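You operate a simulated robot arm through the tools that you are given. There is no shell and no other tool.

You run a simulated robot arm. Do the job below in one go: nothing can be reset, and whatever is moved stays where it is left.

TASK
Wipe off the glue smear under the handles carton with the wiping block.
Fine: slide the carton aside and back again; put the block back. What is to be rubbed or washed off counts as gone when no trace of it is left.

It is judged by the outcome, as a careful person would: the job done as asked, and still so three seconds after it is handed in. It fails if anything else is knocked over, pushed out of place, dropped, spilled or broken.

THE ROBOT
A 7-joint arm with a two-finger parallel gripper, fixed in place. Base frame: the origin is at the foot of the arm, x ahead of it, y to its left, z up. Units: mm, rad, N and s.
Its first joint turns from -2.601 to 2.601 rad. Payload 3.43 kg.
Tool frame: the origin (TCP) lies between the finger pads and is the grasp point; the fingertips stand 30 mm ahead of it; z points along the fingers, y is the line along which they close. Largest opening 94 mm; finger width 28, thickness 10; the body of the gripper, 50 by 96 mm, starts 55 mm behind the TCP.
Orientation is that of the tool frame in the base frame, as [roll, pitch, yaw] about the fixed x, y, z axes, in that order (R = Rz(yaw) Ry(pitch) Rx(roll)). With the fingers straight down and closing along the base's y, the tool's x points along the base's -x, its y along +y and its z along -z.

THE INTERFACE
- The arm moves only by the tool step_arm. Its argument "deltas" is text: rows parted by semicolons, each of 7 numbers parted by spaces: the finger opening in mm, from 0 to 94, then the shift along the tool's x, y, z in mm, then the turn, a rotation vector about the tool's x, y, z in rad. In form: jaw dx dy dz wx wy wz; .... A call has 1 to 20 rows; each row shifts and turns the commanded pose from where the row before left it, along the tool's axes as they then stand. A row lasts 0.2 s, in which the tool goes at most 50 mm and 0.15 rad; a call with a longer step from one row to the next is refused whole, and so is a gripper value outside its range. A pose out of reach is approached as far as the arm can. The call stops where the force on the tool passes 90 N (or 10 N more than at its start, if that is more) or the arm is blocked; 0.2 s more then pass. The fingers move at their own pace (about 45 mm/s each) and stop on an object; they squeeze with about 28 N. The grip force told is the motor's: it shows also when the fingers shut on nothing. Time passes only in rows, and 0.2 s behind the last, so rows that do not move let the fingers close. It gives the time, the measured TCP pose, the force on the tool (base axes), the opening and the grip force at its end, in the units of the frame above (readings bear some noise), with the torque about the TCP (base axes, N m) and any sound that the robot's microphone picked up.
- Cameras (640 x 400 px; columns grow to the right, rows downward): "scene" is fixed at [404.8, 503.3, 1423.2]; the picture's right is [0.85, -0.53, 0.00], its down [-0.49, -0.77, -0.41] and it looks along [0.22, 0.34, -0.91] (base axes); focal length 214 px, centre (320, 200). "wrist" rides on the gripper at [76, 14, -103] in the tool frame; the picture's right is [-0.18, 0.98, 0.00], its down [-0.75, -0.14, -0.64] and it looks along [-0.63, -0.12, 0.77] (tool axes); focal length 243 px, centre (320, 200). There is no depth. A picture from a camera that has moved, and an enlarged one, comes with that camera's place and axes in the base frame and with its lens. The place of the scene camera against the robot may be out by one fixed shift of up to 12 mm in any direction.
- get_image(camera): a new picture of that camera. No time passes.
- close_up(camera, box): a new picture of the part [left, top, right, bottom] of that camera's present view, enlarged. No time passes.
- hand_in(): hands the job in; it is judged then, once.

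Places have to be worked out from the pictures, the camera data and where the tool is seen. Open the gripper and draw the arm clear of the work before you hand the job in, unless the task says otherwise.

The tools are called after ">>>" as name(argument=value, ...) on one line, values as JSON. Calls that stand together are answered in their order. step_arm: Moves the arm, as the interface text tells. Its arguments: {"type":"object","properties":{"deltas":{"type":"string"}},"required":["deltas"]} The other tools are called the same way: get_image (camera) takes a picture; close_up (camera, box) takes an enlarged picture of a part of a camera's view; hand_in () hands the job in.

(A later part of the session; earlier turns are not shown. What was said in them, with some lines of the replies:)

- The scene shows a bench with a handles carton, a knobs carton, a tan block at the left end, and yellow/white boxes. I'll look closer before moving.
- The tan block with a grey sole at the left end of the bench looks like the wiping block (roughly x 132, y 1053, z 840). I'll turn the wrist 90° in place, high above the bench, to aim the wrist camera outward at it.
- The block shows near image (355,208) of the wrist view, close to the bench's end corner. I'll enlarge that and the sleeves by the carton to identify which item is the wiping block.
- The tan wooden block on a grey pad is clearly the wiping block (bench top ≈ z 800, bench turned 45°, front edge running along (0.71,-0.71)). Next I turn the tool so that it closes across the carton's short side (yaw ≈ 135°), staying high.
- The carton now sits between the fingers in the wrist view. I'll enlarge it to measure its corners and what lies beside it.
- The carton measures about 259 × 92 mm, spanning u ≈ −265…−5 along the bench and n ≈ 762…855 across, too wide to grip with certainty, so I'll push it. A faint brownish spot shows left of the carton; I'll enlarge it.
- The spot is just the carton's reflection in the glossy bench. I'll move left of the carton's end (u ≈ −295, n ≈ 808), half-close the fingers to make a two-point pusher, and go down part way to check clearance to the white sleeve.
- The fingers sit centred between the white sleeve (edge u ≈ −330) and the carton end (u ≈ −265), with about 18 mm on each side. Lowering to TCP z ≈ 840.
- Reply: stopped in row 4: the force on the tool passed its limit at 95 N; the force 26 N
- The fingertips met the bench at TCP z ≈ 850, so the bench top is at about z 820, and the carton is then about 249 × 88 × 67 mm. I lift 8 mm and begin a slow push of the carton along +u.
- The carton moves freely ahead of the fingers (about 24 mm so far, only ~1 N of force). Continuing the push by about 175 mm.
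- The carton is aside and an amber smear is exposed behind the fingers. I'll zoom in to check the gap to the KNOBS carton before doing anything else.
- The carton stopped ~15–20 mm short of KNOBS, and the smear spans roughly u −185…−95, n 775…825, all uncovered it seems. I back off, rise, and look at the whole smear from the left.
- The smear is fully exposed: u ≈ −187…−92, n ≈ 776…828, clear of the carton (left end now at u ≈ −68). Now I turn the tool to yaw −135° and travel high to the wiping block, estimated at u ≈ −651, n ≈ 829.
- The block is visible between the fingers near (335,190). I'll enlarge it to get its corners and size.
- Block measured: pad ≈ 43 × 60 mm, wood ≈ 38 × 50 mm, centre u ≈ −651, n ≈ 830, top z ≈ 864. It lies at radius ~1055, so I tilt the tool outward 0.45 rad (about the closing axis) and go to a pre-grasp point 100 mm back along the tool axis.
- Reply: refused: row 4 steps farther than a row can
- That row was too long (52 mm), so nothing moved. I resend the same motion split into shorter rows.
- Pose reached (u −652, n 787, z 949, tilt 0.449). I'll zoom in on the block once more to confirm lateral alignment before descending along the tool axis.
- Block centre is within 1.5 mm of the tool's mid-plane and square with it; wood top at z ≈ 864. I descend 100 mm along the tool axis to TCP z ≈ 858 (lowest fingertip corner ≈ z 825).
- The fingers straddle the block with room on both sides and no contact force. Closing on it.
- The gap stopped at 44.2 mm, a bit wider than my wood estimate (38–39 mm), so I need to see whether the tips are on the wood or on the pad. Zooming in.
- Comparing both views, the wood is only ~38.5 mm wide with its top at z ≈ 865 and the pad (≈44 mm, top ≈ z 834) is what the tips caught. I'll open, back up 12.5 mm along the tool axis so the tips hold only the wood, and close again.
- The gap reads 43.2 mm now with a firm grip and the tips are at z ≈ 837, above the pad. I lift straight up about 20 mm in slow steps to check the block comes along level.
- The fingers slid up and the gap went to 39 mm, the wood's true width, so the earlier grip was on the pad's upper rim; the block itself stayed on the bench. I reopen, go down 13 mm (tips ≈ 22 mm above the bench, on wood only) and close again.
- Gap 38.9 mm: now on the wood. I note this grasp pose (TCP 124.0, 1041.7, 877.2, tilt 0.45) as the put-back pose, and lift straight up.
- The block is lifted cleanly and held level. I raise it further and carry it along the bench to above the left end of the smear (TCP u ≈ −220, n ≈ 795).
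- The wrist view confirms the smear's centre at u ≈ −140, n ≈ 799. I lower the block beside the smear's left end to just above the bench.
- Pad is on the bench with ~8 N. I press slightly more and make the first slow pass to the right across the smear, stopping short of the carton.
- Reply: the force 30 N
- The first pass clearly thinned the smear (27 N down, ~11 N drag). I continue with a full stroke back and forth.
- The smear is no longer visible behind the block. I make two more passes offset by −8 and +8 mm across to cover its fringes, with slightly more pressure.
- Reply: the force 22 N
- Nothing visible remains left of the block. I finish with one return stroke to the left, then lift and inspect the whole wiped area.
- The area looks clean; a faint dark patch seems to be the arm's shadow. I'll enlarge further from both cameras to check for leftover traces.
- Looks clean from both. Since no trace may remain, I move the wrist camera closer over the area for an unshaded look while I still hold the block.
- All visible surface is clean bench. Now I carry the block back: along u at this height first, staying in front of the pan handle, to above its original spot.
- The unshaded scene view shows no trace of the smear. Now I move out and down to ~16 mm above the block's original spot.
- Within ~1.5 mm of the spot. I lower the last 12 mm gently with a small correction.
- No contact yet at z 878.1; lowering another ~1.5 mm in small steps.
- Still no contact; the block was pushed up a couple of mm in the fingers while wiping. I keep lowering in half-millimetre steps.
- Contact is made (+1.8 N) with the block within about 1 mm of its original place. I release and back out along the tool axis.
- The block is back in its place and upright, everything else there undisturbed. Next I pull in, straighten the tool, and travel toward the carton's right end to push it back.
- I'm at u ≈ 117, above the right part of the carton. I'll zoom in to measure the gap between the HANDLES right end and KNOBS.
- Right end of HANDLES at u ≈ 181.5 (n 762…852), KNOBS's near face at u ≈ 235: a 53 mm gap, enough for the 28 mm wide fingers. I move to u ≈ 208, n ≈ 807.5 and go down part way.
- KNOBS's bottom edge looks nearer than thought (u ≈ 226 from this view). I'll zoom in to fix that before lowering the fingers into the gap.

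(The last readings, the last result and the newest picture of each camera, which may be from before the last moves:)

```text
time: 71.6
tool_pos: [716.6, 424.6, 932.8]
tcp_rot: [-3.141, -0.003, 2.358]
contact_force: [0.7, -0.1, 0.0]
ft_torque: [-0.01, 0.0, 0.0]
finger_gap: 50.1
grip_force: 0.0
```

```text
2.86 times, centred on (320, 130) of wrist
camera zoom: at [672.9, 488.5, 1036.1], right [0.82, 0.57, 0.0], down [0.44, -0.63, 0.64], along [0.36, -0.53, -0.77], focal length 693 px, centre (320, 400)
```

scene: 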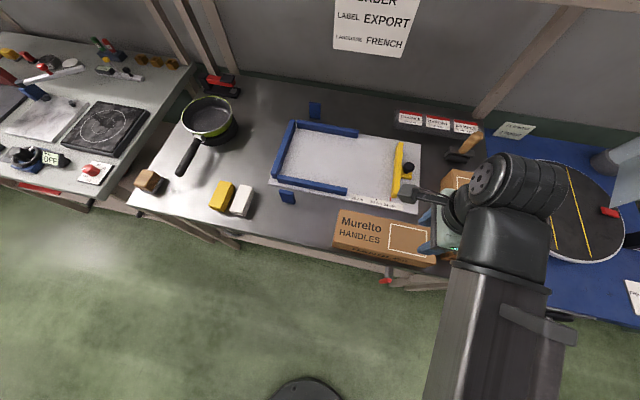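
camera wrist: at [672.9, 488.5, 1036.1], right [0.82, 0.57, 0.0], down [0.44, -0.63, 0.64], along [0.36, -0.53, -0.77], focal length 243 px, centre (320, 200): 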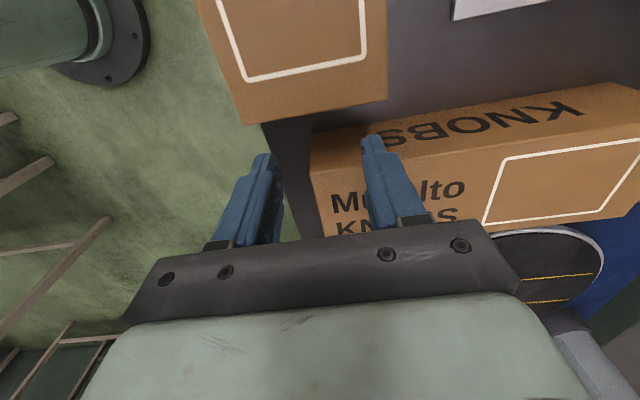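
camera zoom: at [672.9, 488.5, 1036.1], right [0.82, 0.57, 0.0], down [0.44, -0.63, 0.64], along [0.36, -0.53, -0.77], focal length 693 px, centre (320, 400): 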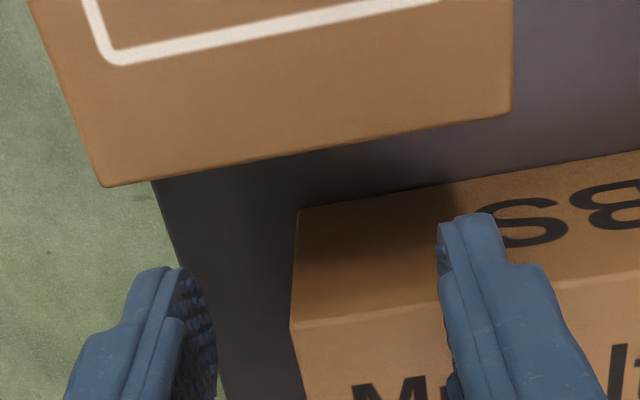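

KNOBS's near face is at u ≈ 225 and HANDLES's end at u ≈ 183, so I centre the fingers at u ≈ 204 (about 7 mm each side) and lower slowly to z ≈ 858.

>>> step_arm(deltas="50 2.5 0.5 5 0 0 0; 50 0 0 20 0 0 0; 50 0 0 20 0 0 0; 50 0 0 15 0 0 0; 50 0 0 10 0 0 0; 50 0 0 5 0 0 0; 50 0 0 0 0 0 0")

>>> get_image(camera="wrist")

>>> close_up(camera="scene", box=[350, 150, 510, 280])

```text
time: 73.2
tool_pos: [713.0, 426.3, 859.0]
tcp_rot: [-3.14, -0.002, 2.359]
contact_force: [0.0, 0.4, -0.2]
ft_torque: [0.0, -0.01, 0.01]
finger_gap: 50.1
grip_force: 0.1
```

```text
taken
camera wrist: at [669.4, 491.0, 961.6], right [0.82, 0.57, 0.0], down [0.44, -0.63, 0.64], along [0.36, -0.53, -0.77], focal length 243 px, centre (320, 200)
```

wrist: 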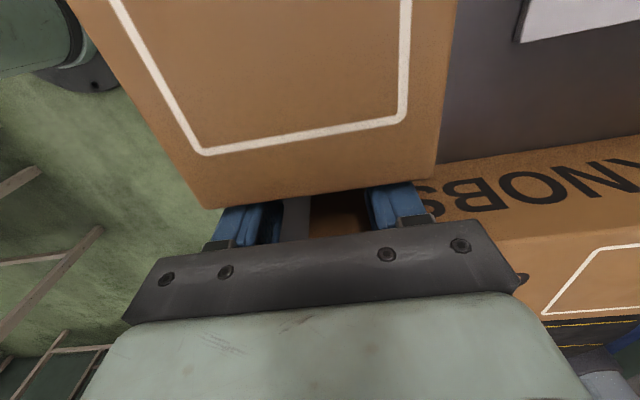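

```text
3.08 times, centred on (430, 215) of scene
camera zoom: at [404.8, 503.3, 1423.2], right [0.85, -0.53, 0.0], down [-0.49, -0.77, -0.41], along [0.22, 0.34, -0.91], focal length 660 px, centre (-18, 154)
```

zoom: 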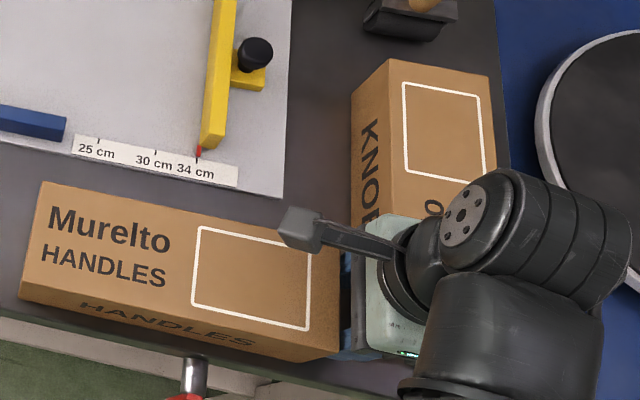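

The fingers are down in the gap with no contact (u 202.7, n 805.6). I push the carton back along −u slowly, stopping a few mm short of its original place.

>>> step_arm(deltas="50 9.9 0.05 0 0 0 0.003; 50 9.9 0.05 0 0 0 0; 50 9.9 0.05 0 0 0 0; 50 9.9 0.05 0 0 0 0; 50 9.9 0.05 0 0 0 0; 50 9.9 0.05 0 0 0 0; 50 9.9 0.05 0 0 0 0; 50 9.9 0.05 0 0 0 0; 50 9.9 0.05 0 0 0 0; 50 9.9 0.05 0 0 0 0; 50 9.9 0.05 0 0 0 0; 50 9.9 0.05 0 0 0 0; 50 9.9 0.05 0 0 0 0; 50 9.9 0.05 0 0 0 0; 50 9.9 0.05 0 0 0 0; 50 9.9 0.05 0 0 0 0; 50 9.9 0.05 0 0 0 0; 50 9.9 0.05 0 0 0 0; 50 9.9 0.05 0 0 0 0")

>>> close_up(camera="scene", box=[240, 170, 380, 270])

>>> get_image(camera="scene")

```text
time: 77.2
tool_pos: [582.2, 560.2, 859.4]
tcp_rot: [-3.14, -0.001, 2.354]
contact_force: [1.3, -1.3, 0.5]
ft_torque: [-0.04, 0.0, 0.04]
finger_gap: 50.0
grip_force: 0.2
```

```text
4.00 times, centred on (310, 220) of scene
camera zoom: at [404.8, 503.3, 1423.2], right [0.85, -0.53, 0.0], down [-0.49, -0.77, -0.41], along [0.22, 0.34, -0.91], focal length 858 px, centre (360, 120)
```

zoom: 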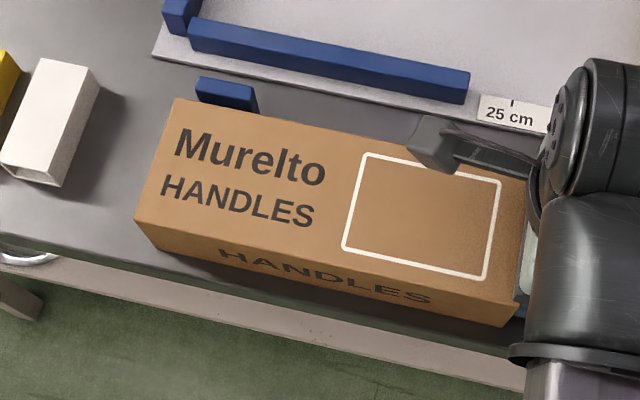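

```text
taken
```

scene: 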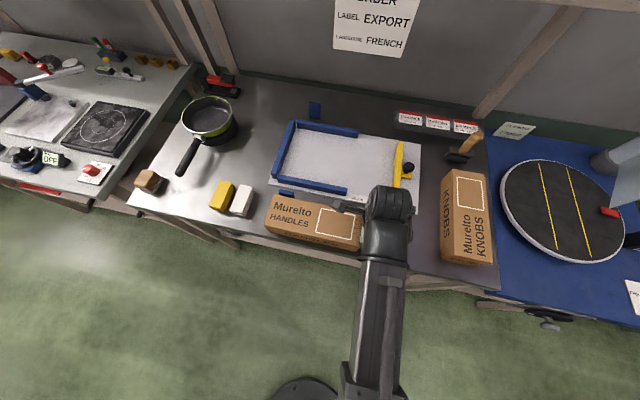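

Comparing with the first close-up, the carton is square and still 16.5 mm short along u (n within ~0.7 mm). I push the remaining distance.

>>> step_arm(deltas="50 6 -0.1 0 0 0 0; 50 5 -0.1 0 0 0 0; 50 3 -0.1 0 0 0 0; 50 2 -0.1 0 0 0 0; 50 0 0 0 0 0 0")

>>> close_up(camera="scene", box=[240, 170, 380, 270])

```text
time: 78.4
tool_pos: [570.6, 571.5, 859.0]
tcp_rot: [-3.139, -0.002, 2.354]
contact_force: [0.8, 1.2, 0.2]
ft_torque: [-0.02, -0.01, 0.02]
finger_gap: 49.9
grip_force: 0.1
```

```text
4.00 times, centred on (310, 220) of scene
camera zoom: at [404.8, 503.3, 1423.2], right [0.85, -0.53, 0.0], down [-0.49, -0.77, -0.41], along [0.22, 0.34, -0.91], focal length 858 px, centre (360, 120)
```

zoom: 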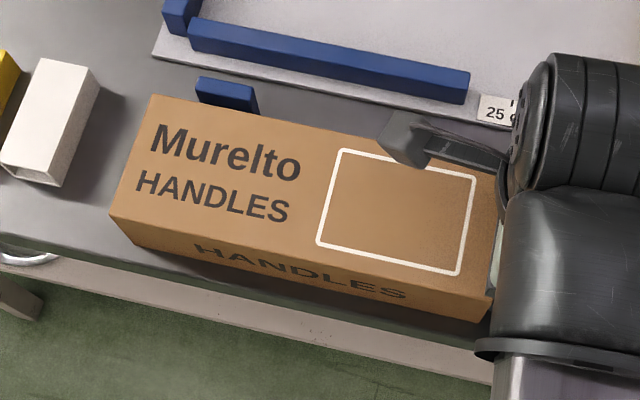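

The carton's corners now match the first picture within about 1 mm. I back the fingers off to the right, rise, and draw the arm away.

>>> step_arm(deltas="50 -8 0 0 0 0 0; 50 -15 0 0 0 0 0; 50 0 0 -30 0 0 0; 50 0 0 -45 0 0 0; 50 0 0 -45 0 0 0; 50 0 0 -45 0 0 0; 60 0 0 -45 0 0 0; 80 0 -40 0 0 0 0; 94 0 -40 0 0 0 0; 94 0 -40 0 0 0 0; 94 0 -40 0 0 0 0; 94 0 0 0 0 0 0")

>>> get_image(camera="scene")

>>> get_image(camera="wrist")

>>> close_up(camera="scene", box=[120, 140, 380, 280])

```text
time: 81.0
tool_pos: [473.2, 440.8, 1069.5]
tcp_rot: [-3.141, -0.003, 2.354]
contact_force: [-0.3, 0.6, 0.1]
ft_torque: [0.03, -0.01, -0.02]
finger_gap: 93.8
grip_force: 0.1
```

```text
taken
```

scene: 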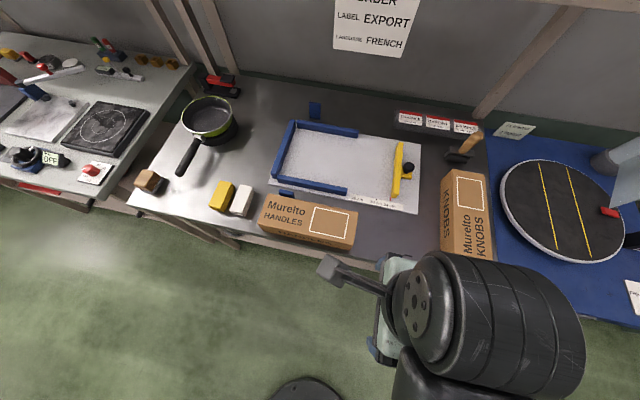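

```text
taken
camera wrist: at [429.2, 505.5, 1171.5], right [0.83, 0.56, 0.0], down [0.43, -0.63, 0.64], along [0.36, -0.53, -0.77], focal length 243 px, centre (320, 200)
```

wrist: 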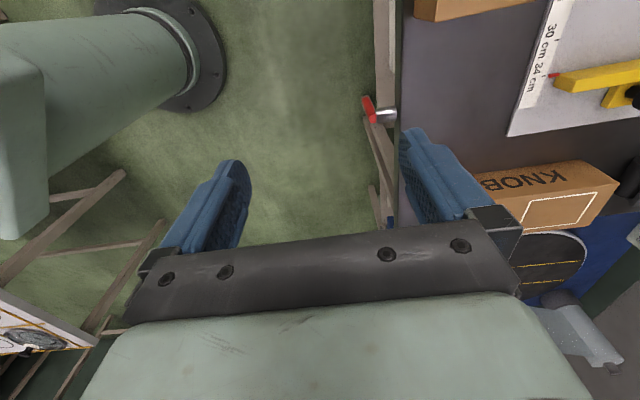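

```text
2.46 times, centred on (250, 210) of scene
camera zoom: at [404.8, 503.3, 1423.2], right [0.85, -0.53, 0.0], down [-0.49, -0.77, -0.41], along [0.22, 0.34, -0.91], focal length 528 px, centre (492, 175)
```

zoom: 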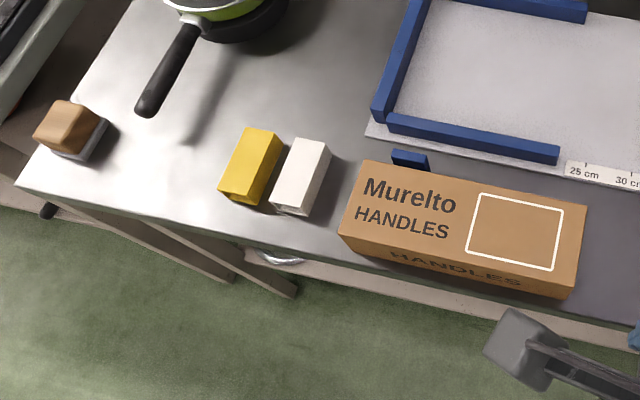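

The carton and block are back where they started. The sleeves, peg, pan and KNOBS carton haven't moved, the smear is gone, and the gripper is open and clear of the bench. Handing in.

>>> hand_in()

```text
The job is handed in.
```

I wiped the glue smear off and handed the job in. With the carton slid aside, neither camera showed any trace of the smear.

- **Carton:** the handles carton is back within about 1 mm of its original position, judged against the first picture.
- **Wiping block:** it is back on its original spot, also to within about 1 mm.
- **Other items:** the sleeves, blue peg, pan and KNOBS carton look undisturbed in the final picture.
- **Bench contact:** early on, the fingertips pressed briefly on the bench when I came down too low, and the arm stopped at its force limit. I saw no mark, though I didn't check that spot closely.

The gripper is open and the arm is clear of the bench.
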